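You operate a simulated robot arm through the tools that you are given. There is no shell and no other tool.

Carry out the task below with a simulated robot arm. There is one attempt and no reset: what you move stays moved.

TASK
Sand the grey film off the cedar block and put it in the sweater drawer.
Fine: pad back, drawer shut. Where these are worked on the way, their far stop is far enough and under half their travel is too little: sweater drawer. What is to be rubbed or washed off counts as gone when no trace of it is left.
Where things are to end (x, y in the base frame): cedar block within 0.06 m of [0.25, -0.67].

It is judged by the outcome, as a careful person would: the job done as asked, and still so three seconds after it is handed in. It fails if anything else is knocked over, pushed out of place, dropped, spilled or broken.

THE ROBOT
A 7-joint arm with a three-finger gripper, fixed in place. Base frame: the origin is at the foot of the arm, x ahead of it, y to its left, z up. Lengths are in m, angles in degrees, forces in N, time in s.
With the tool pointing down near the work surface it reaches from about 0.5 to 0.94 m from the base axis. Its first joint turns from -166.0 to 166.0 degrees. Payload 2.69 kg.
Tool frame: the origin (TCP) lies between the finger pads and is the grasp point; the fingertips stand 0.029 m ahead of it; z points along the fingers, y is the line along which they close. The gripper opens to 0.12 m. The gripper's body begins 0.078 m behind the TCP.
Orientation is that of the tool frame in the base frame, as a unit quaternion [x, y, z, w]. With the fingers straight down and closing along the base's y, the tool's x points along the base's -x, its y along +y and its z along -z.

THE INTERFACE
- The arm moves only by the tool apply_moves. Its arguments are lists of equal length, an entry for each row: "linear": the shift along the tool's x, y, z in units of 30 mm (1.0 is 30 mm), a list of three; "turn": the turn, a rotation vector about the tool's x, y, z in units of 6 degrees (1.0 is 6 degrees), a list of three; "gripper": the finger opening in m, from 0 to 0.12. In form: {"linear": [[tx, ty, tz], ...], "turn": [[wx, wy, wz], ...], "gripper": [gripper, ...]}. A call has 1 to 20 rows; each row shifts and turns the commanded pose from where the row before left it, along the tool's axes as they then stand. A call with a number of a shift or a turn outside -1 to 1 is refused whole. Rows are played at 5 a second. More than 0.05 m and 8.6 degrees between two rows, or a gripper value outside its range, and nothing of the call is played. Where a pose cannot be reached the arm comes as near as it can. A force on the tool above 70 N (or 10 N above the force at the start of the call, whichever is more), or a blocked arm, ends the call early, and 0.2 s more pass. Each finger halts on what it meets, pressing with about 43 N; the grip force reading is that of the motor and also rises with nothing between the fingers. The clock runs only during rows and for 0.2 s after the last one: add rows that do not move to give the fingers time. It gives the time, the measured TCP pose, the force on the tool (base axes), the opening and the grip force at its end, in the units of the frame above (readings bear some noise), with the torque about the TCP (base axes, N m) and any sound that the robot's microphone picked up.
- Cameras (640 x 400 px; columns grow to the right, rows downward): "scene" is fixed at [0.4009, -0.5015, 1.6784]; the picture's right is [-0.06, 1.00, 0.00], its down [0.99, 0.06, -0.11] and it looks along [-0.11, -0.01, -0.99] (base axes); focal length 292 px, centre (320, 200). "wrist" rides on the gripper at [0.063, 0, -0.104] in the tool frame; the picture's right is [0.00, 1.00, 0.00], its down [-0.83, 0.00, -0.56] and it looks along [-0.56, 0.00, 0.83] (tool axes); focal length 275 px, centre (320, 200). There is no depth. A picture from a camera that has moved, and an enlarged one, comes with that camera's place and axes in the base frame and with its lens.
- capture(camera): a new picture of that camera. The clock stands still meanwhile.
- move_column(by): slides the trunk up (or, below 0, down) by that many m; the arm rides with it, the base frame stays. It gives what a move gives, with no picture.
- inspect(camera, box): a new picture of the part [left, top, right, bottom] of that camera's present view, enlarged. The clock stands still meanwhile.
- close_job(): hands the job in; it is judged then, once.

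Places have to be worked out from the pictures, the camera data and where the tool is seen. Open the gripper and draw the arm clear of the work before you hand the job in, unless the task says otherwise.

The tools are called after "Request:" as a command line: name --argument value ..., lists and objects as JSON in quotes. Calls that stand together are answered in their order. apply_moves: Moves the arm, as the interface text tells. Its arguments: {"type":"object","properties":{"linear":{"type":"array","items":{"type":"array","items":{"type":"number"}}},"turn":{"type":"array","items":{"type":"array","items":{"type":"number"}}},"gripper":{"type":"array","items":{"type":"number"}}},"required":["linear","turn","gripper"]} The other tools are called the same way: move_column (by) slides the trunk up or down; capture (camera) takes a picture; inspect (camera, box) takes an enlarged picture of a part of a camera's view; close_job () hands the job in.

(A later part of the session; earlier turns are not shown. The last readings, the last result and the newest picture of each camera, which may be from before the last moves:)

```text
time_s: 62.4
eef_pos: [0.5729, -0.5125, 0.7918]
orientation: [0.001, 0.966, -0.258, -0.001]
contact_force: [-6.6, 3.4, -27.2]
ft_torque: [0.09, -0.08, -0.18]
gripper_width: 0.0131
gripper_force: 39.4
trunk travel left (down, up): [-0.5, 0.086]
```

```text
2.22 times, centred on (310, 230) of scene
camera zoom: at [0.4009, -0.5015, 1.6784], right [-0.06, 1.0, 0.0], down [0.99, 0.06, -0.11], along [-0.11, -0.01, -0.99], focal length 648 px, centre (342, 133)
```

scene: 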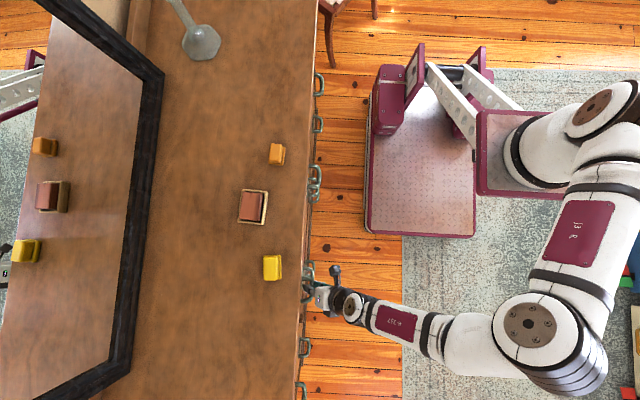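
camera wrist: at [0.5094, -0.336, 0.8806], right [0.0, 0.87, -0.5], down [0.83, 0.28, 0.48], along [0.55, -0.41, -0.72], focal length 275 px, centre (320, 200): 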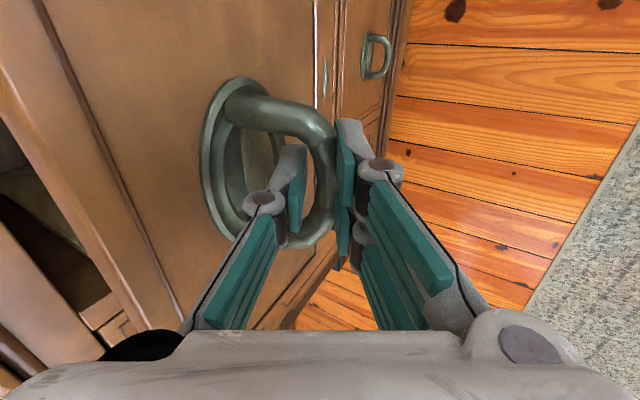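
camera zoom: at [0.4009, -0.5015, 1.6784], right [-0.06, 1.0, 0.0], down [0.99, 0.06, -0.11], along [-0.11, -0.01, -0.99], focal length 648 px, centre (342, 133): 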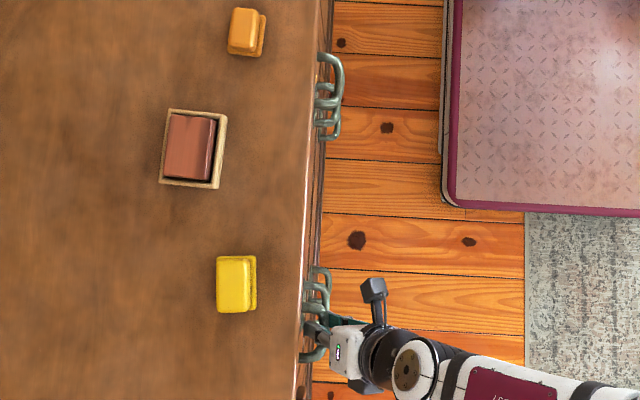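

It's against its stop (the force reverses, handles line up). I'll release the bar and back out along the tool axis.

Request:
apply_moves --linear '[[0, 0.06, 0.06], [0, 0, 0], [0, 0, 0], [0, 0, -0.5], [0, 0, -0.8], [0, 0, -1], [0, 0, -1], [0, 0, -1]]' --turn '[[0, 0, 0], [0, 0, 0], [0, 0, 0], [0, 0, 0], [0, 0, 0], [0, 0, 0], [0, 0, 0], [0, 0, 0]]' --gripper '[0.015, 0.034, 0.034, 0.034, 0.034, 0.034, 0.034, 0.034]'

Request:
capture --camera "wrist"

Request:
inspect --camera "scene" --box '[280, 60, 360, 400]'

```text
time_s: 64.2
eef_pos: [0.5723, -0.4487, 0.9011]
orientation: [0.001, 0.966, -0.259, -0.001]
contact_force: [0.7, -1.1, -0.2]
ft_torque: [0.01, 0.02, -0.01]
gripper_width: 0.034
gripper_force: 0.1
trunk travel left (down, up): [-0.5, 0.086]
```

```text
taken
camera wrist: at [0.5095, -0.3963, 0.9906], right [0.0, 0.87, -0.5], down [0.83, 0.28, 0.48], along [0.55, -0.41, -0.72], focal length 275 px, centre (320, 200)
```

wrist: 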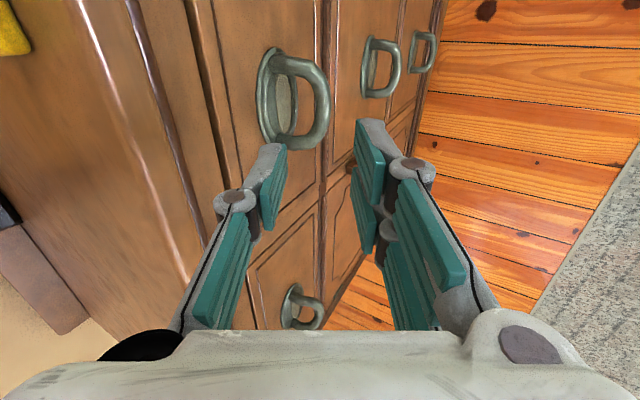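

```text
1.18 times, centred on (320, 230) of scene
camera zoom: at [0.4009, -0.5015, 1.6784], right [-0.06, 1.0, 0.0], down [0.99, 0.06, -0.11], along [-0.11, -0.01, -0.99], focal length 343 px, centre (320, 165)
```

zoom: 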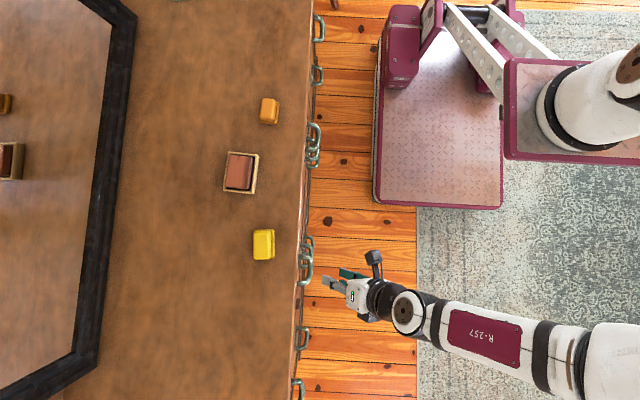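

Now the second drawer down, whose right handle I judge at about (0.573, -0.518, 0.56). I back away from the dresser, then lower the trunk 0.22 m.

Request:
apply_moves --linear '[[0, 0.87, -0.5], [0, 0.87, -0.5], [0, 0, 0]]' --turn '[[0, 0, 0], [0, 0, 0], [0, 0, 0]]' --gripper '[0.04, 0.04, 0.04]'

Request:
move_column --by -0.22

Request:
capture --camera "wrist"

Request:
capture --camera "scene"

```text
time_s: 65.0
eef_pos: [0.5738, -0.3877, 0.9021]
orientation: [0.001, 0.966, -0.259, -0.001]
contact_force: [0.0, -0.8, 0.8]
ft_torque: [0.0, 0.02, -0.04]
gripper_width: 0.0403
gripper_force: 0.0
trunk travel left (down, up): [-0.5, 0.086]
```

```text
time_s: 67.3
eef_pos: [0.5724, -0.3883, 0.6817]
orientation: [0.0, 0.966, -0.259, 0.0]
contact_force: [0.4, 0.8, -0.1]
ft_torque: [-0.03, -0.02, 0.04]
gripper_width: 0.0402
gripper_force: 0.1
trunk travel left (down, up): [-0.28, 0.306]
```

```text
taken
camera wrist: at [0.5095, -0.3362, 0.7709], right [0.0, 0.87, -0.5], down [0.83, 0.28, 0.48], along [0.56, -0.41, -0.72], focal length 275 px, centre (320, 200)
```

wrist: 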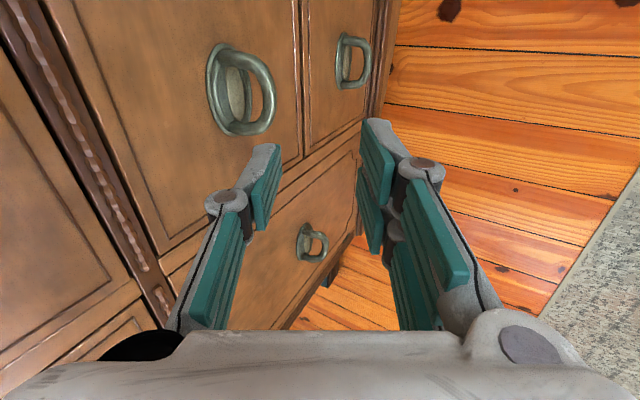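

```text
taken
```

scene: 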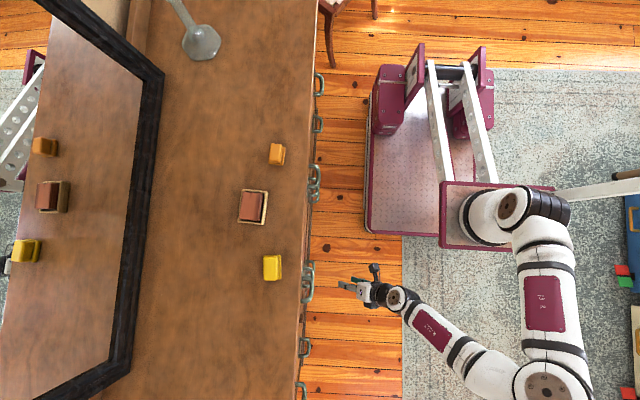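

The second handle's bar is confirmed near z 0.556. I move to the pre-grasp point 6 cm out from it.

Request:
apply_moves --linear '[[0, -0.4, 0.86], [0, -0.4, 0.86], [0, -0.4, 0.86], [0, -0.4, 0.87], [0, 0, 0]]' --turn '[[0, 0, 0], [0, 0, 0], [0, 0, 0], [0, 0, 0], [0, 0, 0]]' --gripper '[0.04, 0.04, 0.04, 0.036, 0.034]'

Request:
capture --camera "wrist"

```text
time_s: 68.5
eef_pos: [0.5698, -0.4817, 0.6157]
orientation: [0.001, 0.966, -0.259, 0.0]
contact_force: [0.2, 0.0, -0.3]
ft_torque: [0.04, 0.0, 0.02]
gripper_width: 0.0339
gripper_force: 0.1
trunk travel left (down, up): [-0.28, 0.306]
```

```text
taken
camera wrist: at [0.5083, -0.4305, 0.7051], right [0.0, 0.87, -0.5], down [0.83, 0.28, 0.48], along [0.56, -0.41, -0.72], focal length 275 px, centre (320, 200)
```

wrist: 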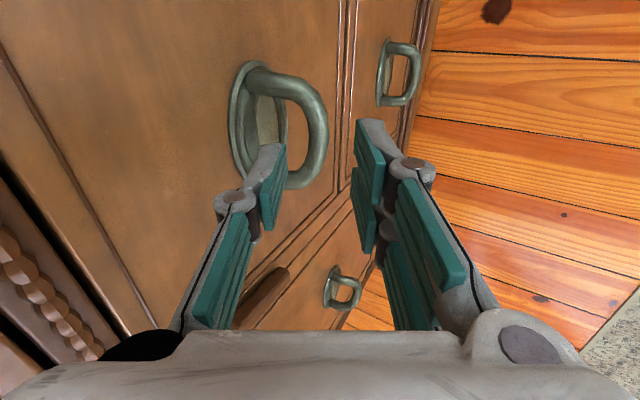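

The view matches the earlier pre-grasp exactly. I advance and close on the bar.

Request:
apply_moves --linear '[[0, 0, 0.5], [0, 0, 0.5], [0, 0, 0.5], [0, 0, 0.4], [0, 0, 0], [0, 0, 0], [0, 0, 0], [0, 0, 0], [0, 0, 0]]' --turn '[[0, 0, 0], [0, 0, 0], [0, 0, 0], [0, 0, 0], [0, 0, 0], [0, 0, 0], [0, 0, 0], [0, 0, 0], [0, 0, 0]]' --gripper '[0.034, 0.032, 0.032, 0.032, 0.032, 0.02, 0.01, 0.005, 0.005]'

Request:
capture --camera "wrist"

```text
time_s: 70.5
eef_pos: [0.5724, -0.5119, 0.568]
orientation: [0.001, 0.966, -0.259, 0.001]
contact_force: [-0.7, -3.2, 13.3]
ft_torque: [-0.05, 0.09, -0.12]
gripper_width: 0.013
gripper_force: 39.9
trunk travel left (down, up): [-0.28, 0.306]
```

```text
taken
camera wrist: at [0.5096, -0.4593, 0.6569], right [0.0, 0.87, -0.5], down [0.83, 0.28, 0.48], along [0.56, -0.42, -0.72], focal length 275 px, centre (320, 200)
```

wrist: 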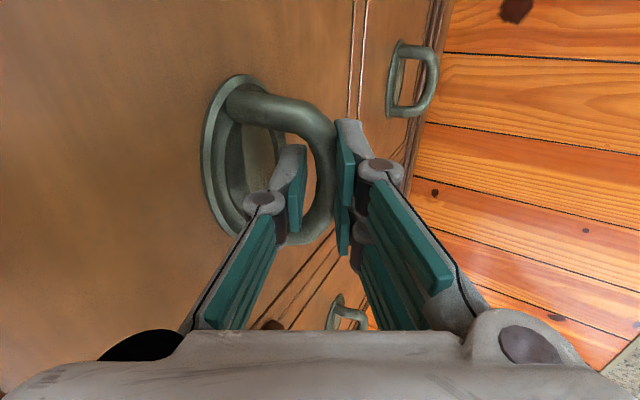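

The second drawer's bar is gripped. I pull gently 2 cm first to see if it slides.

Request:
apply_moves --linear '[[0, 0.11, -0.14], [0, 0.289, -0.167], [0, 0.144, -0.083]]' --turn '[[0, 0, 0], [0, 0, 0], [0, 0, 0]]' --gripper '[0.005, 0.005, 0.005]'

Request:
inspect --camera "scene" --box '[280, 140, 360, 320]'

```text
time_s: 71.3
eef_pos: [0.5723, -0.49, 0.5678]
orientation: [0.0, 0.966, -0.259, 0.0]
contact_force: [1.3, -1.8, 0.4]
ft_torque: [0.0, -0.72, 0.2]
gripper_width: 0.0132
gripper_force: 39.4
trunk travel left (down, up): [-0.28, 0.306]
```

```text
2.22 times, centred on (320, 230) of scene
camera zoom: at [0.4009, -0.5015, 1.6784], right [-0.06, 1.0, 0.0], down [0.99, 0.06, -0.11], along [-0.11, -0.01, -0.99], focal length 648 px, centre (320, 133)
```

zoom: 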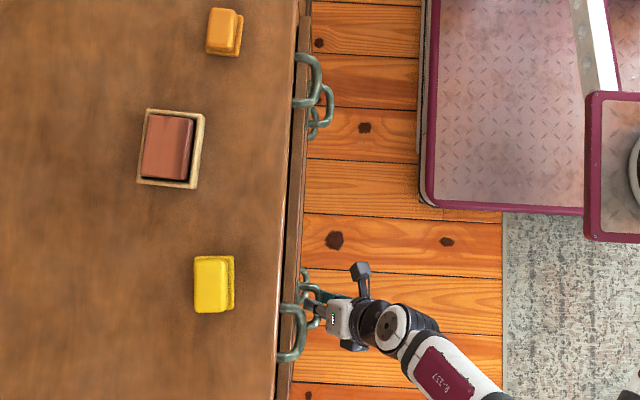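

It slides freely. I keep pulling to about 12 cm and look at the contents.

Request:
apply_moves --linear '[[0, 0.577, -0.333], [0, 0.577, -0.333], [0, 0.577, -0.333], [0, 0.577, -0.333], [0, 0.577, -0.333]]' --turn '[[0, 0, 0], [0, 0, 0], [0, 0, 0], [0, 0, 0], [0, 0, 0]]' --gripper '[0.005, 0.005, 0.005, 0.005, 0.005]'

Request:
inspect --camera "scene" --box '[280, 120, 380, 240]'

Request:
inspect --camera "scene" --box '[280, 220, 380, 340]'

```text
time_s: 72.5
eef_pos: [0.5733, -0.3878, 0.5683]
orientation: [0.0, 0.966, -0.258, 0.0]
contact_force: [10.1, 3.4, 6.3]
ft_torque: [0.21, -0.31, -0.04]
gripper_width: 0.0129
gripper_force: 39.7
trunk travel left (down, up): [-0.28, 0.306]
```

```text
3.33 times, centred on (330, 180) of scene
camera zoom: at [0.4009, -0.5015, 1.6784], right [-0.06, 1.0, 0.0], down [0.99, 0.06, -0.11], along [-0.11, -0.01, -0.99], focal length 972 px, centre (287, 267)
```

zoom: 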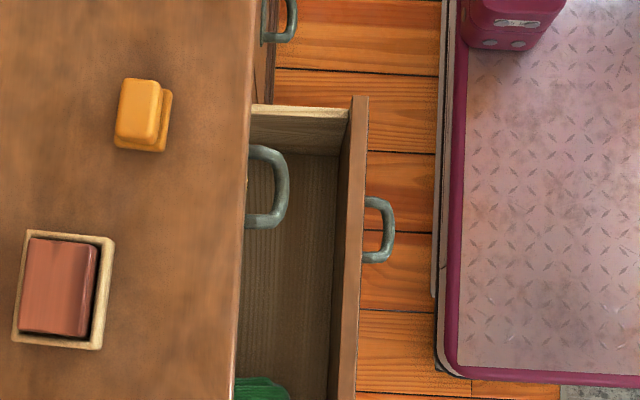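

```text
3.33 times, centred on (330, 280) of scene
camera zoom: at [0.4009, -0.5015, 1.6784], right [-0.06, 1.0, 0.0], down [0.99, 0.06, -0.11], along [-0.11, -0.01, -0.99], focal length 972 px, centre (287, -67)
```

zoom: 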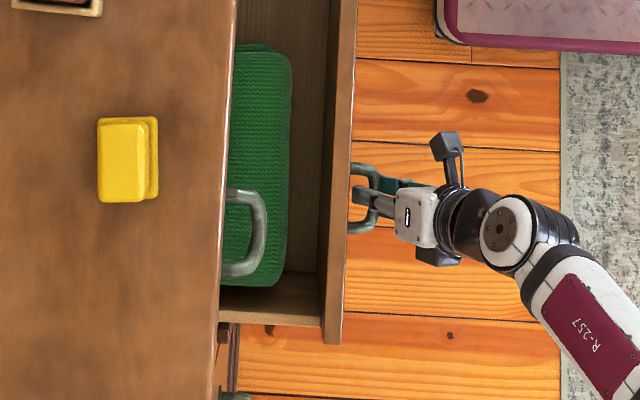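

That's the sweater drawer: a folded green knitted sweater on the right, and free space on the left where the block should go. I keep pulling it open further.

Request:
apply_moves --linear '[[0, 0.577, -0.333], [0, 0.577, -0.333], [0, 0.577, -0.333], [0, 0.577, -0.333], [0, 0.577, -0.333]]' --turn '[[0, 0, 0], [0, 0, 0], [0, 0, 0], [0, 0, 0], [0, 0, 0]]' --gripper '[0.005, 0.005, 0.005, 0.005, 0.005]'

Request:
capture --camera "scene"

```text
time_s: 73.7
eef_pos: [0.5715, -0.2886, 0.5688]
orientation: [-0.001, 0.966, -0.258, -0.001]
contact_force: [9.0, 4.5, -12.2]
ft_torque: [0.24, -0.88, 0.11]
gripper_width: 0.0131
gripper_force: 39.8
trunk travel left (down, up): [-0.28, 0.306]
```

```text
taken
```

scene: 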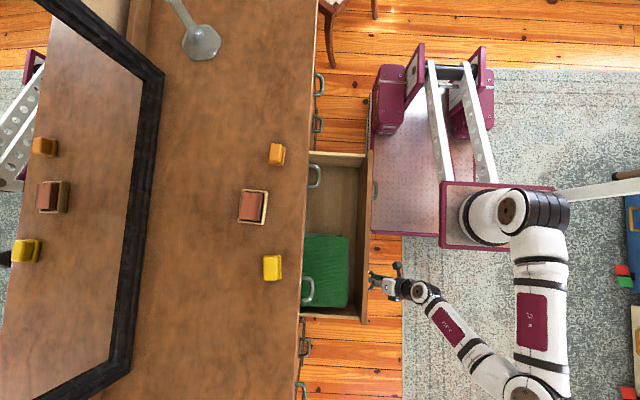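

The drawer is open about 22 cm. I pull on to find out whether the far stop is near.

Request:
apply_moves --linear '[[0, 0.6, -0.28], [0, 0.577, -0.333], [0, 0.577, -0.333]]' --turn '[[0, 0, 0], [0, 0, 0], [0, 0, 0]]' --gripper '[0.005, 0.005, 0.005]'

Request:
capture --camera "scene"

```text
time_s: 74.5
eef_pos: [0.5735, -0.2296, 0.5675]
orientation: [0.0, 0.966, -0.26, 0.002]
contact_force: [13.9, 3.7, 28.5]
ft_torque: [-0.07, -0.31, 0.24]
gripper_width: 0.0128
gripper_force: 39.5
trunk travel left (down, up): [-0.28, 0.306]
```

```text
taken
```

scene: 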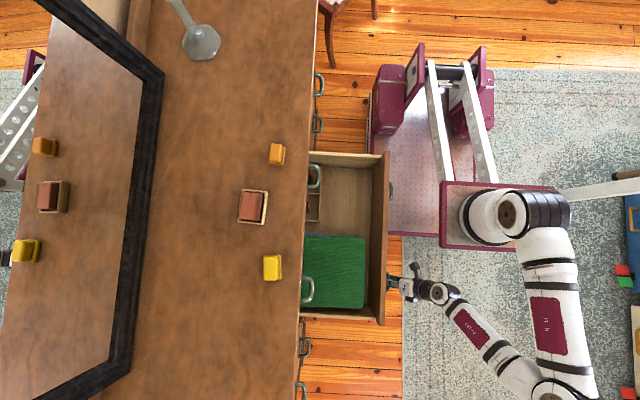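

Now 28 cm open, and something wooden shows in the left rear of the drawer. I'll zoom in before going on.

Request:
inspect --camera "scene" --box '[290, 140, 410, 240]'

Request:
inspect --camera "scene" --box '[290, 230, 410, 330]'

```text
4.00 times, centred on (350, 190) of scene
camera zoom: at [0.4009, -0.5015, 1.6784], right [-0.06, 1.0, 0.0], down [0.99, 0.06, -0.11], along [-0.11, -0.01, -0.99], focal length 1166 px, centre (200, 240)
```

zoom: 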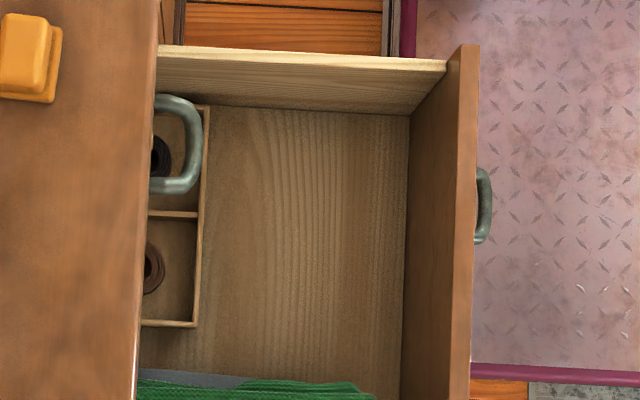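

```text
4.00 times, centred on (350, 280) of scene
camera zoom: at [0.4009, -0.5015, 1.6784], right [-0.06, 1.0, 0.0], down [0.99, 0.06, -0.11], along [-0.11, -0.01, -0.99], focal length 1166 px, centre (200, -120)
```

zoom: 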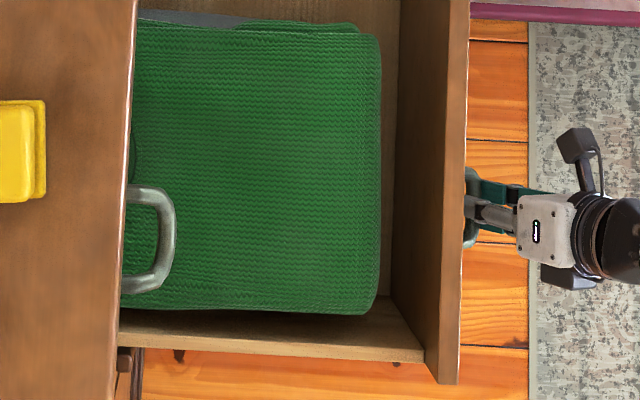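

The free floor in front of the organiser is exactly where the target spot now lies, at about (0.25, -0.39). The drawer is open 28 cm, well over half of any plausible travel, so I release the handle and back off.

Request:
apply_moves --linear '[[-0.03, -0.03, -0.04], [0, 0, 0], [0, 0, 0], [0, 0, -0.4], [0, 0, -0.8], [0, 0, -1], [0, 0, -1], [0, 0, -1], [0, 0, -1]]' --turn '[[0, 0, 0], [0, 0, 0], [0, 0, 0], [0, 0, 0], [0, 0, 0], [0, 0, 0], [0, 0, 0], [0, 0, 0], [0, 0, 0]]' --gripper '[0.015, 0.034, 0.034, 0.034, 0.034, 0.034, 0.034, 0.034, 0.034]'

Request:
capture --camera "wrist"

Request:
capture --camera "scene"

```text
time_s: 76.5
eef_pos: [0.6058, -0.1553, 0.6906]
orientation: [0.002, 0.966, -0.259, -0.001]
contact_force: [-1.0, -0.2, -0.1]
ft_torque: [-0.03, 0.01, -0.02]
gripper_width: 0.0341
gripper_force: 0.1
out of reach, approached as far as the arm can: row 7, 8, 9
trunk travel left (down, up): [-0.28, 0.306]
```

```text
taken
camera wrist: at [0.5419, -0.1035, 0.7803], right [0.0, 0.87, -0.5], down [0.83, 0.28, 0.48], along [0.55, -0.42, -0.72], focal length 275 px, centre (320, 200)
```

wrist: 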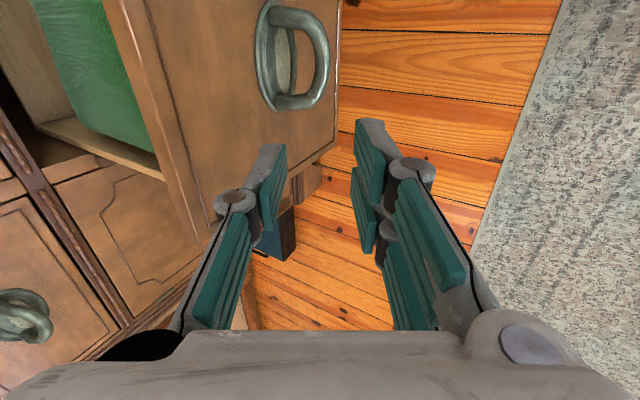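

```text
taken
```

scene: 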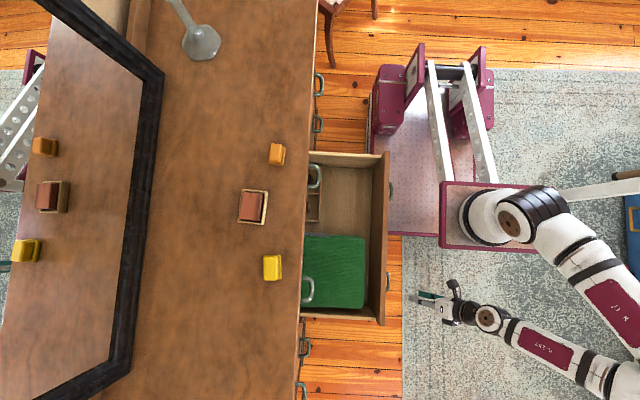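

The drawer stays open. The arm hit a reach limit while backing off but is well clear. I raise the trunk back up before going for the block.

Request:
move_column --by 0.22

Request:
apply_moves --linear '[[0, 0, -0.5], [0, 0, -0.5], [0, 0, 0]]' --turn '[[0, 0, 0], [0, 0, 0], [0, 0, 0]]' --gripper '[0.05, 0.06, 0.07]'

```text
time_s: 78.9
eef_pos: [0.6059, -0.1592, 0.9096]
orientation: [0.001, 0.966, -0.259, 0.0]
contact_force: [-0.4, 0.1, -0.1]
ft_torque: [-0.02, 0.0, -0.01]
gripper_width: 0.0338
gripper_force: 0.0
trunk travel left (down, up): [-0.5, 0.086]
```

```text
time_s: 79.7
eef_pos: [0.604, -0.1446, 0.9377]
orientation: [0.0, 0.966, -0.259, 0.0]
contact_force: [0.1, 0.1, 0.2]
ft_torque: [0.02, 0.04, -0.04]
gripper_width: 0.0698
gripper_force: 0.2
trunk travel left (down, up): [-0.5, 0.086]
```

The arm follows normally again. I tilt back to vertical, rise to about z 1.1, and travel to above the block.

Request:
apply_moves --linear '[[0, 0, 0], [0, 0, 0], [0, 0, 0], [0, 0, 0], [0, 0, 0], [0, 0, -1], [0, 0, -1], [0, 0, -1], [0, 0, -1], [0, 0, -1]]' --turn '[[-1, 0, 0], [-1, 0, 0], [-1, 0, 0], [-1, 0, 0], [-1, 0, 0], [0, 0, 0], [0, 0, 0], [0, 0, 0], [0, 0, 0], [0, 0, 0]]' --gripper '[0.07, 0.07, 0.07, 0.07, 0.07, 0.08, 0.08, 0.08, 0.08, 0.08]'

Request:
apply_moves --linear '[[0.476, -0.99, 0], [0.476, -0.99, 0], [0.476, -0.99, 0], [0.476, -0.99, 0], [0.476, -0.99, 0], [0.476, -0.99, 0], [0.476, -0.99, 0], [0.476, -0.99, 0], [0.476, -0.99, 0], [0.476, -0.99, 0], [0.476, -0.99, 0], [0.476, -0.99, 0], [0.476, -0.99, 0], [0.476, -0.99, 0], [0.476, -0.99, 0], [0.476, -0.99, 0], [0.476, -0.99, 0], [0.476, -0.99, 0], [0, 0, 0]]' --turn '[[0, 0, 0], [0, 0, 0], [0, 0, 0], [0, 0, 0], [0, 0, 0], [0, 0, 0], [0, 0, 0], [0, 0, 0], [0, 0, 0], [0, 0, 0], [0, 0, 0], [0, 0, 0], [0, 0, 0], [0, 0, 0], [0, 0, 0], [0, 0, 0], [0, 0, 0], [0, 0, 0], [0, 0, 0.67]]' --gripper '[0.08, 0.08, 0.08, 0.08, 0.08, 0.08, 0.08, 0.08, 0.08, 0.08, 0.08, 0.08, 0.08, 0.08, 0.08, 0.08, 0.08, 0.08, 0.08]'

Request:
capture --camera "wrist"

Request:
capture --camera "scene"

```text
time_s: 81.9
eef_pos: [0.6048, -0.1441, 1.0879]
orientation: [0.0, 1.0, 0.0, -0.001]
contact_force: [0.1, -0.6, 0.8]
ft_torque: [0.05, 0.02, -0.02]
gripper_width: 0.08
gripper_force: 0.2
trunk travel left (down, up): [-0.5, 0.086]
```

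```text
time_s: 85.9
eef_pos: [0.3476, -0.6783, 1.0874]
orientation: [0.036, 0.999, 0.0, 0.0]
contact_force: [0.3, 0.9, 0.0]
ft_torque: [0.03, -0.02, -0.01]
gripper_width: 0.0799
gripper_force: 0.1
trunk travel left (down, up): [-0.5, 0.086]
```

```text
taken
camera wrist: at [0.2836, -0.6741, 1.1898], right [0.07, 1.0, 0.0], down [0.83, -0.06, 0.56], along [0.55, -0.04, -0.83], focal length 275 px, centre (320, 200)
```

wrist: 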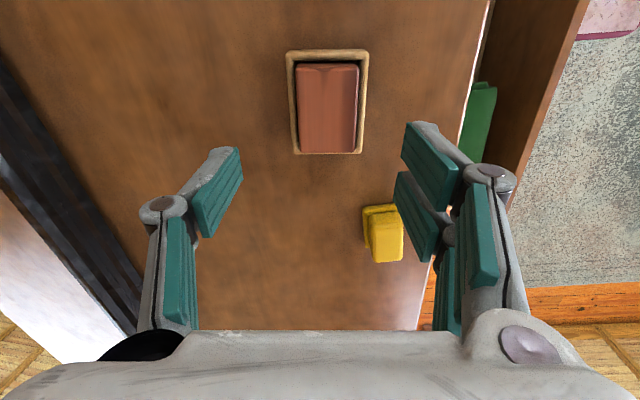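

```text
taken
```

scene: 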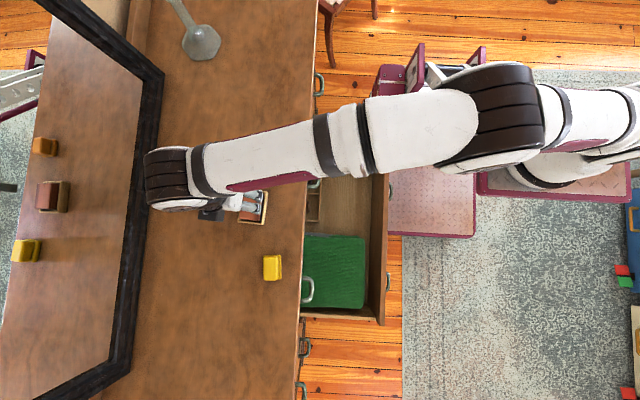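

The block's top appears slightly to the right of the gripper centre. I'll zoom in to measure the offset precisely.

Request:
inspect --camera "wrist" --box '[270, 40, 390, 165]'

```text
3.20 times, centred on (330, 102) of wrist
camera zoom: at [0.2836, -0.6741, 1.1898], right [0.07, 1.0, 0.0], down [0.83, -0.06, 0.56], along [0.55, -0.04, -0.83], focal length 881 px, centre (288, 512)
```

zoom: 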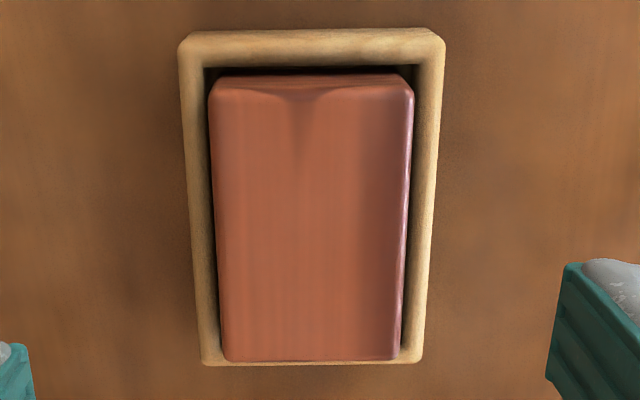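

The block's centre is about 6 mm to +y and 5 mm to +x of the gripper. I correct for that and descend to z ≈ 1.0, then check again.

Request:
apply_moves --linear '[[-0.17, 0.2, 0], [0, 0, 0.9], [0, 0, 0.9], [0, 0, 0.9], [0, 0, 0.2], [0, 0, 0]]' --turn '[[0, 0, 0], [0, 0, 0], [0, 0, 0], [0, 0, 0], [0, 0, 0], [0, 0, 0]]' --gripper '[0.08, 0.08, 0.08, 0.08, 0.08, 0.08]'

Request:
capture --camera "wrist"

```text
time_s: 87.3
eef_pos: [0.3532, -0.6743, 0.9986]
orientation: [0.035, 0.999, 0.0, 0.0]
contact_force: [-0.3, -0.2, -0.3]
ft_torque: [-0.02, -0.02, 0.01]
gripper_width: 0.0799
gripper_force: 0.1
trunk travel left (down, up): [-0.5, 0.086]
```

```text
taken
camera wrist: at [0.2904, -0.6689, 1.1021], right [0.07, 1.0, 0.0], down [0.83, -0.06, 0.56], along [0.55, -0.04, -0.83], focal length 275 px, centre (320, 200)
```

wrist: 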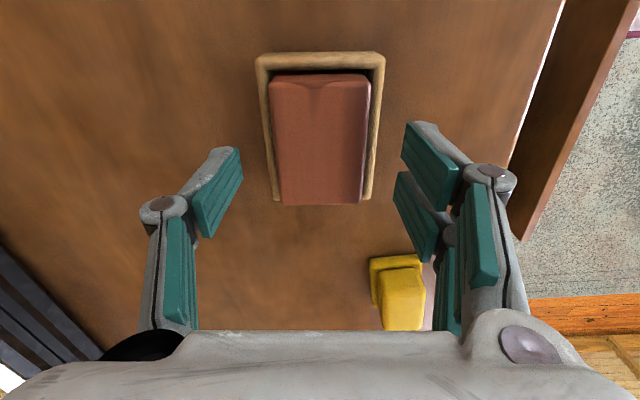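

Centred now. I descend to TCP z ≈ 0.976 (fingertips above the tray's rim) and close on the block.

Request:
apply_moves --linear '[[0, 0, 0.4], [0, 0, 0.35], [0, 0, 0], [0, 0, 0], [0, 0, 0], [0, 0, 0], [0, 0, 0]]' --turn '[[0, 0, 0], [0, 0, 0], [0, 0, 0], [0, 0, 0], [0, 0, 0], [0, 0, 0], [0, 0, 0]]' --gripper '[0.08, 0.08, 0.07, 0.055, 0.04, 0.03, 0.03]'

Request:
capture --camera "wrist"

```text
time_s: 88.9
eef_pos: [0.3537, -0.6715, 0.9758]
orientation: [0.035, 0.999, 0.0, 0.0]
contact_force: [-1.1, -0.2, -0.6]
ft_torque: [-0.14, 0.04, 0.08]
gripper_width: 0.0646
gripper_force: 42.8
trunk travel left (down, up): [-0.5, 0.086]
```

```text
taken
camera wrist: at [0.2907, -0.6683, 1.0791], right [0.07, 1.0, 0.0], down [0.83, -0.06, 0.56], along [0.55, -0.04, -0.83], focal length 275 px, centre (320, 200)
```

wrist: 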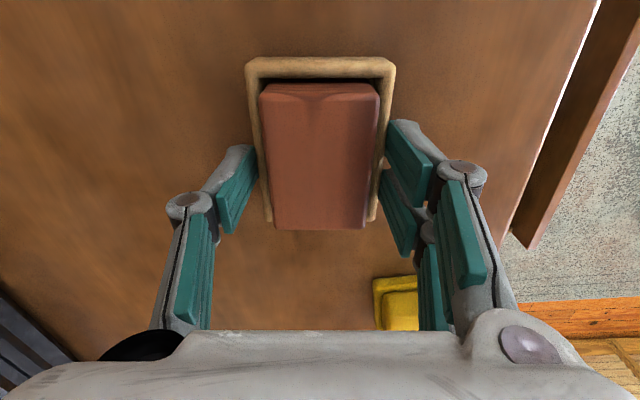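

The opening stopped at 64.6 mm, which is the tray's outer width, so the fingertips were below its rim. I open, rise 6 mm (rim ≈ 0.946, block top ≈ 0.963) and close again.

Request:
apply_moves --linear '[[0, 0, 0], [0, 0, 0], [0, 0, -0.2], [0, 0, 0], [0, 0, 0], [0, 0, 0], [0, 0, 0], [0, 0, 0]]' --turn '[[0, 0, 0], [0, 0, 0], [0, 0, 0], [0, 0, 0], [0, 0, 0], [0, 0, 0], [0, 0, 0], [0, 0, 0]]' --gripper '[0.075, 0.08, 0.08, 0.07, 0.055, 0.04, 0.03, 0.03]'

Request:
capture --camera "wrist"

```text
time_s: 90.7
eef_pos: [0.3536, -0.6734, 0.9819]
orientation: [0.036, 0.999, 0.0, 0.0]
contact_force: [0.0, -0.6, 1.4]
ft_torque: [0.04, -0.02, 0.01]
gripper_width: 0.0468
gripper_force: 42.6
trunk travel left (down, up): [-0.5, 0.086]
```

```text
taken
camera wrist: at [0.2903, -0.6685, 1.0852], right [0.07, 1.0, 0.0], down [0.83, -0.06, 0.56], along [0.55, -0.04, -0.83], focal length 275 px, centre (320, 200)
```

wrist: 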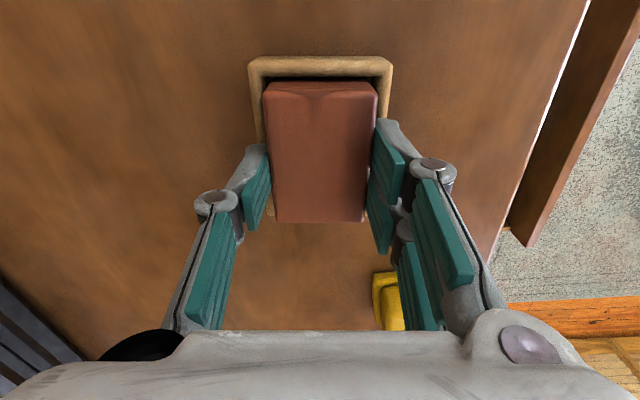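

The block is gripped at 46.8 mm. I lift it slowly and check it comes free of the tray.

Request:
apply_moves --linear '[[0, 0, -0.2], [0, 0, -0.3], [0, 0, -0.5], [0, 0, -0.8], [0, 0, -1], [0, 0, -1]]' --turn '[[0, 0, 0], [0, 0, 0], [0, 0, 0], [0, 0, 0], [0, 0, 0], [0, 0, 0]]' --gripper '[0.03, 0.03, 0.03, 0.03, 0.03, 0.03]'

Request:
capture --camera "wrist"

Request:
inspect --camera "scene" --box '[210, 160, 310, 240]'

```text
time_s: 92.1
eef_pos: [0.3521, -0.6733, 1.0981]
orientation: [0.035, 0.999, 0.0, 0.0]
contact_force: [0.6, 0.1, -0.2]
ft_torque: [0.0, 0.03, -0.01]
gripper_width: 0.0469
gripper_force: 43.1
trunk travel left (down, up): [-0.5, 0.086]
```

```text
taken
camera wrist: at [0.2888, -0.6688, 1.201], right [0.07, 1.0, 0.0], down [0.83, -0.06, 0.56], along [0.55, -0.04, -0.83], focal length 275 px, centre (320, 200)
```

wrist: 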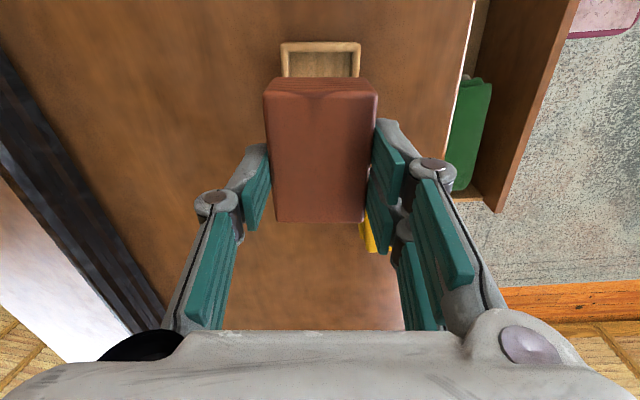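

```text
5.00 times, centred on (260, 200) of scene
camera zoom: at [0.4009, -0.5015, 1.6784], right [-0.06, 1.0, 0.0], down [0.99, 0.06, -0.11], along [-0.11, -0.01, -0.99], focal length 1458 px, centre (620, 200)
```

zoom: 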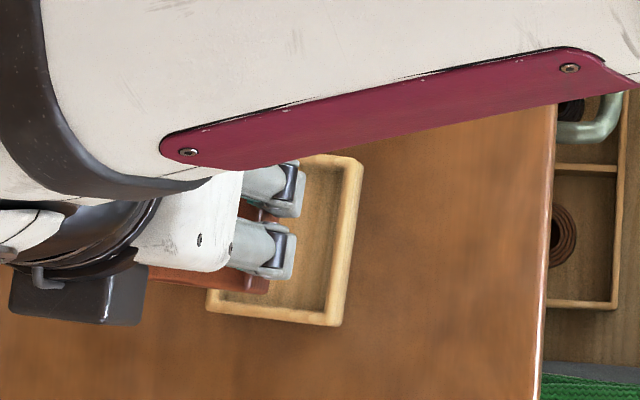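

The block is firmly held and the tray stayed in place. I carry it out over the open drawer at z ≈ 1.1.

Request:
apply_moves --linear '[[0.35, 0.92, 0], [0.35, 0.92, 0], [0.35, 0.92, 0], [0.35, 0.92, 0], [0.35, 0.92, 0], [0.35, 0.92, 0], [0.35, 0.92, 0], [0.35, 0.92, 0], [0.35, 0.92, 0], [0.35, 0.92, 0], [0, 0, 0]]' --turn '[[0, 0, 0], [0, 0, 0], [0, 0, 0], [0, 0, 0], [0, 0, 0], [0, 0, 0], [0, 0, 0], [0, 0, 0], [0, 0, 0], [0, 0, 0], [0, 0, 0]]' --gripper '[0.03, 0.03, 0.03, 0.03, 0.03, 0.03, 0.03, 0.03, 0.03, 0.03, 0.03]'

Request:
capture --camera "wrist"

Request:
capture --camera "scene"

```text
time_s: 94.5
eef_pos: [0.269, -0.3901, 1.0992]
orientation: [0.035, 0.999, 0.0, 0.0]
contact_force: [0.4, -0.4, -1.1]
ft_torque: [-0.02, -0.01, 0.0]
gripper_width: 0.0469
gripper_force: 43.4
trunk travel left (down, up): [-0.5, 0.086]
```

```text
taken
camera wrist: at [0.2055, -0.3856, 1.2017], right [0.07, 1.0, 0.0], down [0.83, -0.06, 0.56], along [0.55, -0.04, -0.83], focal length 275 px, centre (320, 200)
```

wrist: 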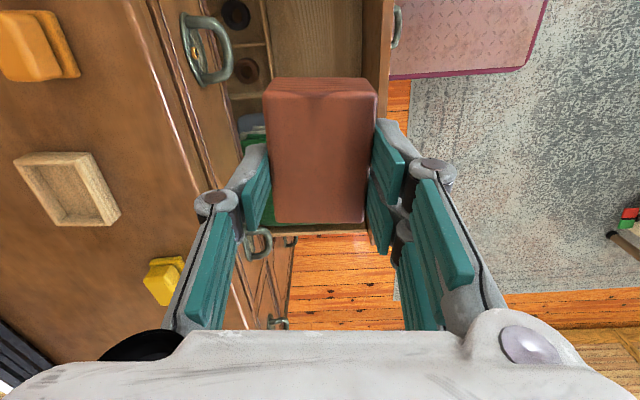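

```text
taken
```

scene: 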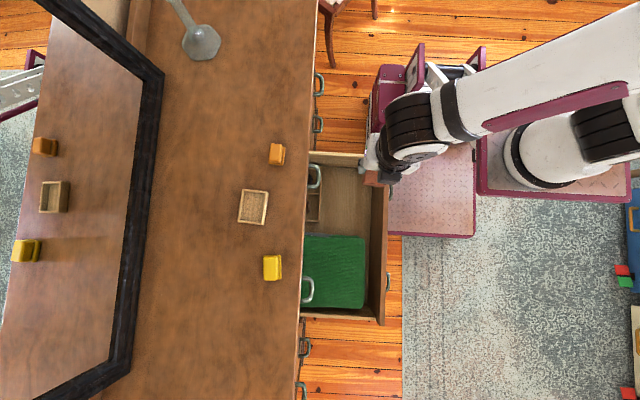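

The empty tray is in place and the block hangs over the drawer. Before lowering, I'll zoom in to judge the clearance of wrist and forearm relative to the drawer front.

Request:
inspect --camera "scene" --box '[290, 20, 640, 260]'

Request:
inspect --camera "wrist" --box '[170, 0, 430, 180]'

```text
1.67 times, centred on (465, 140) of scene
camera zoom: at [0.4009, -0.5015, 1.6784], right [-0.06, 1.0, 0.0], down [0.99, 0.06, -0.11], along [-0.11, -0.01, -0.99], focal length 486 px, centre (78, 300)
```

zoom: 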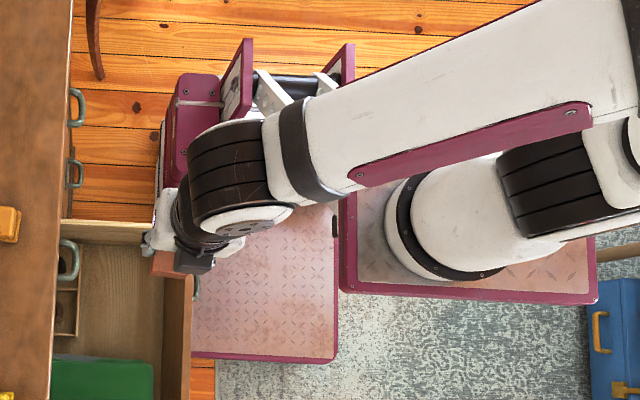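

```text
2.22 times, centred on (300, 90) of wrist
camera zoom: at [0.2055, -0.3856, 1.2017], right [0.07, 1.0, 0.0], down [0.83, -0.06, 0.56], along [0.55, -0.04, -0.83], focal length 612 px, centre (364, 444)
```

zoom: 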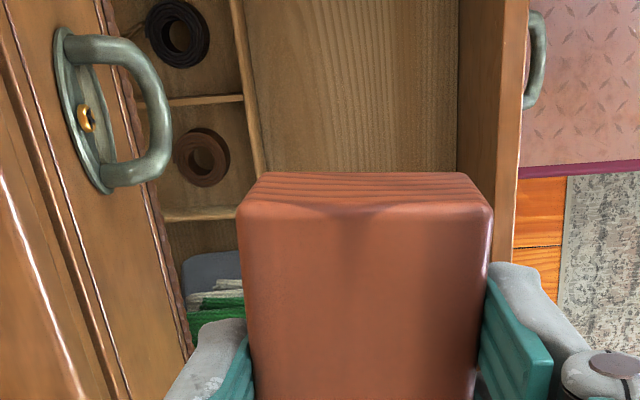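

The wrist joint sits about 0.2 m above the TCP and the forearm rises away, so it will clear the drawer front (top ≈ 0.69). I shift 2 cm towards the dresser and lower the trunk in two stages.

Request:
apply_moves --linear '[[0, -0.6, 0], [0, 0, 0]]' --turn '[[0, 0, 0], [0, 0, 0]]' --gripper '[0.03, 0.03]'

Request:
move_column --by -0.3

Request:
capture --camera "wrist"

Request:
capture --camera "scene"

```text
time_s: 95.1
eef_pos: [0.2677, -0.4079, 1.0968]
orientation: [0.036, 0.999, 0.0, 0.0]
contact_force: [0.2, -0.5, -0.4]
ft_torque: [0.02, 0.0, 0.02]
gripper_width: 0.047
gripper_force: 42.8
trunk travel left (down, up): [-0.5, 0.086]
```

```text
time_s: 98.1
eef_pos: [0.2668, -0.4076, 0.7967]
orientation: [0.037, 0.999, -0.001, 0.0]
contact_force: [0.3, 0.5, 0.4]
ft_torque: [0.01, 0.0, 0.03]
gripper_width: 0.047
gripper_force: 43.1
trunk travel left (down, up): [-0.2, 0.386]
```

```text
taken
camera wrist: at [0.2035, -0.4034, 0.9], right [0.07, 1.0, 0.0], down [0.83, -0.06, 0.56], along [0.55, -0.04, -0.83], focal length 275 px, centre (320, 200)
```

wrist: 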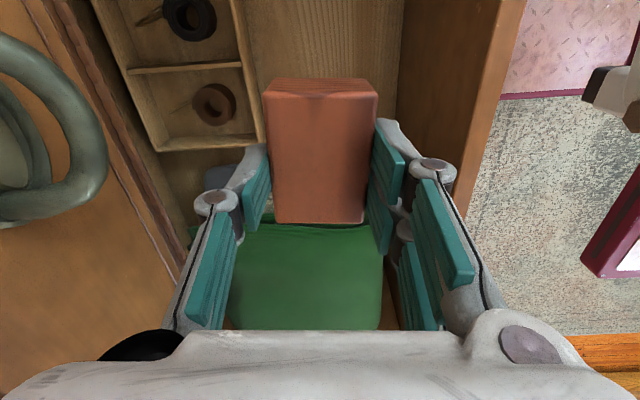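

```text
taken
```

scene: 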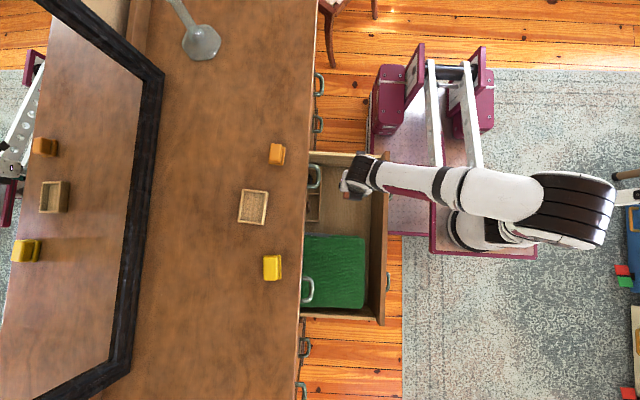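

Clearances look fine; the block hangs inside the free area, away from organiser and sweater. I lower the trunk another 0.18 m.

Request:
move_column --by -0.18

Request:
capture --camera "wrist"

Request:
inspect --camera "scene" --box '[290, 120, 430, 260]'

```text
time_s: 100.1
eef_pos: [0.2667, -0.4076, 0.6172]
orientation: [0.035, 0.999, 0.0, 0.001]
contact_force: [-0.1, 0.0, -0.5]
ft_torque: [-0.02, -0.03, 0.0]
gripper_width: 0.0472
gripper_force: 42.9
trunk travel left (down, up): [-0.02, 0.566]
```

```text
taken
camera wrist: at [0.2036, -0.4035, 0.72], right [0.07, 1.0, 0.0], down [0.83, -0.06, 0.56], along [0.55, -0.04, -0.83], focal length 275 px, centre (320, 200)
```

wrist: 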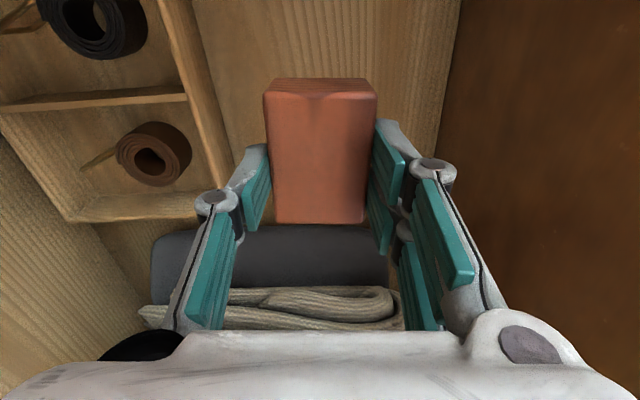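

```text
2.86 times, centred on (360, 190) of scene
camera zoom: at [0.4009, -0.5015, 1.6784], right [-0.06, 1.0, 0.0], down [0.99, 0.06, -0.11], along [-0.11, -0.01, -0.99], focal length 833 px, centre (206, 229)
```

zoom: 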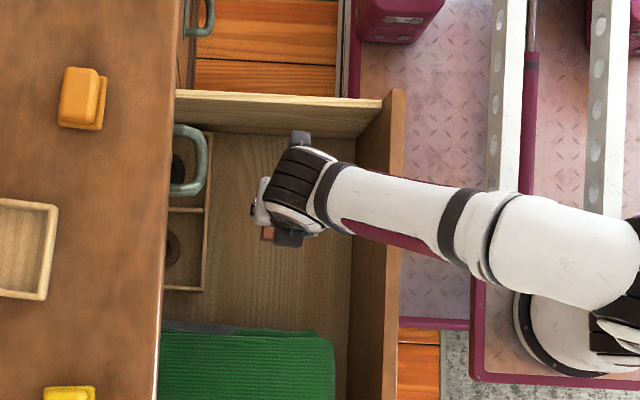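

I see the floor of the drawer at about z 0.45, with a stack of sweaters well to the right of the block. I descend with the arm now, watching position and force.

Request:
apply_moves --linear '[[0, 0, 0.6], [0, 0, 0.8], [0, 0, 0.8], [0, 0, 0.5], [0, 0, 0]]' --turn '[[0, 0, 0], [0, 0, 0], [0, 0, 0], [0, 0, 0], [0, 0, 0]]' --gripper '[0.03, 0.03, 0.03, 0.03, 0.03]'

Request:
capture --camera "wrist"

Request:
inspect --camera "scene" --box '[290, 120, 430, 260]'

```text
time_s: 101.3
eef_pos: [0.2673, -0.4083, 0.5356]
orientation: [0.036, 0.999, 0.001, 0.0]
contact_force: [-1.1, 0.4, -0.4]
ft_torque: [0.04, 0.0, 0.03]
gripper_width: 0.0469
gripper_force: 43.2
trunk travel left (down, up): [-0.02, 0.566]
```

```text
taken
camera wrist: at [0.2037, -0.4034, 0.6392], right [0.07, 1.0, 0.0], down [0.83, -0.05, 0.56], along [0.55, -0.04, -0.83], focal length 275 px, centre (320, 200)
```

wrist: 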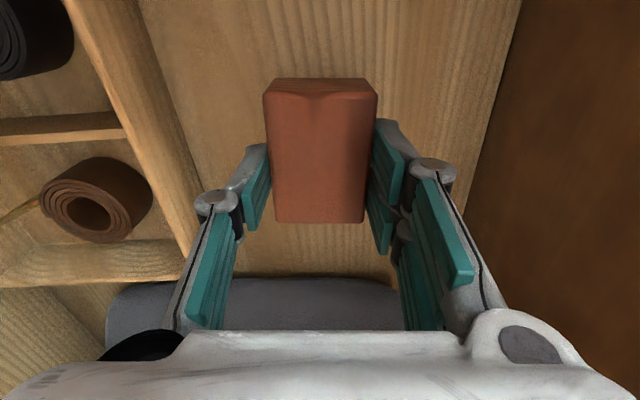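

```text
2.86 times, centred on (360, 190) of scene
camera zoom: at [0.4009, -0.5015, 1.6784], right [-0.06, 1.0, 0.0], down [0.99, 0.06, -0.11], along [-0.11, -0.01, -0.99], focal length 833 px, centre (206, 229)
```

zoom: 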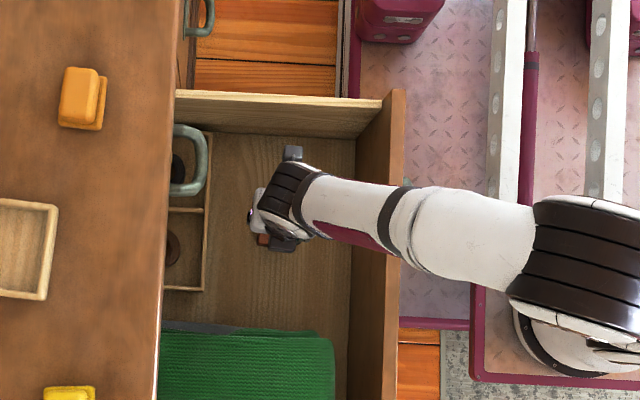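

All clear at z 0.536. I continue down in small steps until the block touches the floor.

Request:
apply_moves --linear '[[0, 0, 0.35], [0, 0, 0.25], [0, 0, 0]]' --turn '[[0, 0, 0], [0, 0, 0], [0, 0, 0]]' --gripper '[0.03, 0.03, 0.03]'

Request:
apply_moves --linear '[[0, 0, 0.12], [0, 0, 0]]' --turn '[[0, 0, 0], [0, 0, 0]]' --gripper '[0.03, 0.03]'

Request:
apply_moves --linear '[[0, 0, 0.12], [0, 0, 0]]' --turn '[[0, 0, 0], [0, 0, 0]]' --gripper '[0.03, 0.03]'

```text
time_s: 102.1
eef_pos: [0.2665, -0.4061, 0.5174]
orientation: [0.037, 0.999, 0.001, -0.001]
contact_force: [0.8, 0.3, -1.2]
ft_torque: [0.01, -0.01, 0.03]
gripper_width: 0.0469
gripper_force: 43.6
trunk travel left (down, up): [-0.02, 0.566]
```

```text
time_s: 102.7
eef_pos: [0.2664, -0.4072, 0.5144]
orientation: [0.035, 0.999, 0.0, 0.0]
contact_force: [0.3, 0.6, 0.5]
ft_torque: [0.03, 0.01, -0.02]
gripper_width: 0.0469
gripper_force: 43.2
trunk travel left (down, up): [-0.02, 0.566]
```

```text
time_s: 103.3
eef_pos: [0.2666, -0.4065, 0.5101]
orientation: [0.035, 0.999, 0.0, 0.0]
contact_force: [-0.2, -0.5, -0.3]
ft_torque: [0.0, 0.0, 0.0]
gripper_width: 0.0473
gripper_force: 43.4
trunk travel left (down, up): [-0.02, 0.566]
```

No contact yet at 0.510; I continue with 3 mm steps.

Request:
apply_moves --linear '[[0, 0, 0.1], [0, 0, 0]]' --turn '[[0, 0, 0], [0, 0, 0]]' --gripper '[0.03, 0.03]'

Request:
apply_moves --linear '[[0, 0, 0.1], [0, 0, 0]]' --turn '[[0, 0, 0], [0, 0, 0]]' --gripper '[0.03, 0.03]'

Request:
inspect --camera "wrist" --box '[220, 60, 420, 200]'

```text
time_s: 103.9
eef_pos: [0.2675, -0.4069, 0.5071]
orientation: [0.036, 0.999, 0.0, 0.0]
contact_force: [-0.1, 0.2, -1.1]
ft_torque: [-0.01, 0.01, 0.02]
gripper_width: 0.0471
gripper_force: 42.7
trunk travel left (down, up): [-0.02, 0.566]
```

```text
time_s: 104.5
eef_pos: [0.2671, -0.4076, 0.5036]
orientation: [0.036, 0.999, 0.0, 0.0]
contact_force: [0.2, -0.3, 0.4]
ft_torque: [0.02, -0.01, 0.0]
gripper_width: 0.0469
gripper_force: 43.1
trunk travel left (down, up): [-0.02, 0.566]
```

```text
2.86 times, centred on (320, 130) of wrist
camera zoom: at [0.2036, -0.4035, 0.607], right [0.07, 1.0, 0.0], down [0.83, -0.06, 0.56], along [0.55, -0.04, -0.83], focal length 786 px, centre (320, 400)
```

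zoom: 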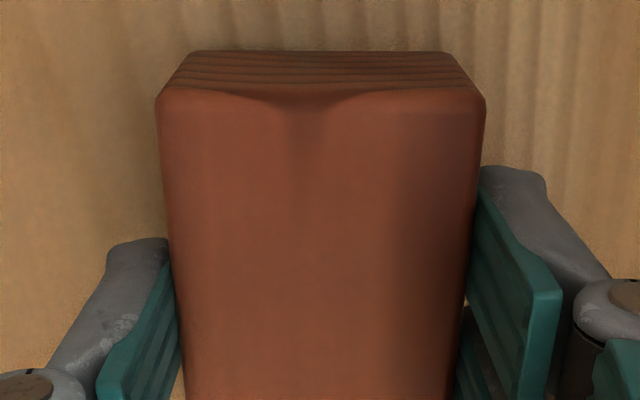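

The block is very near the floor but not touching yet. I continue.

Request:
apply_moves --linear '[[0, 0, 0.1], [0, 0, 0]]' --turn '[[0, 0, 0], [0, 0, 0]]' --gripper '[0.03, 0.03]'

Request:
apply_moves --linear '[[0, 0, 0.1], [0, 0, 0]]' --turn '[[0, 0, 0], [0, 0, 0]]' --gripper '[0.03, 0.03]'

Request:
apply_moves --linear '[[0, 0, 0.1], [0, 0, 0]]' --turn '[[0, 0, 0], [0, 0, 0]]' --gripper '[0.03, 0.03]'

```text
time_s: 105.1
eef_pos: [0.2669, -0.4068, 0.5012]
orientation: [0.035, 0.999, 0.001, 0.001]
contact_force: [0.1, 0.0, -2.0]
ft_torque: [0.01, -0.01, 0.0]
gripper_width: 0.047
gripper_force: 43.1
trunk travel left (down, up): [-0.02, 0.566]
```

```text
time_s: 105.7
eef_pos: [0.266, -0.4074, 0.4984]
orientation: [0.036, 0.999, 0.001, 0.0]
contact_force: [0.0, 0.5, -0.7]
ft_torque: [-0.02, -0.01, -0.01]
gripper_width: 0.0465
gripper_force: 42.8
trunk travel left (down, up): [-0.02, 0.566]
```

```text
time_s: 106.3
eef_pos: [0.2669, -0.4079, 0.4951]
orientation: [0.036, 0.999, 0.0, 0.0]
contact_force: [0.4, 0.3, -1.4]
ft_torque: [-0.01, -0.01, -0.02]
gripper_width: 0.0471
gripper_force: 42.8
trunk travel left (down, up): [-0.02, 0.566]
```

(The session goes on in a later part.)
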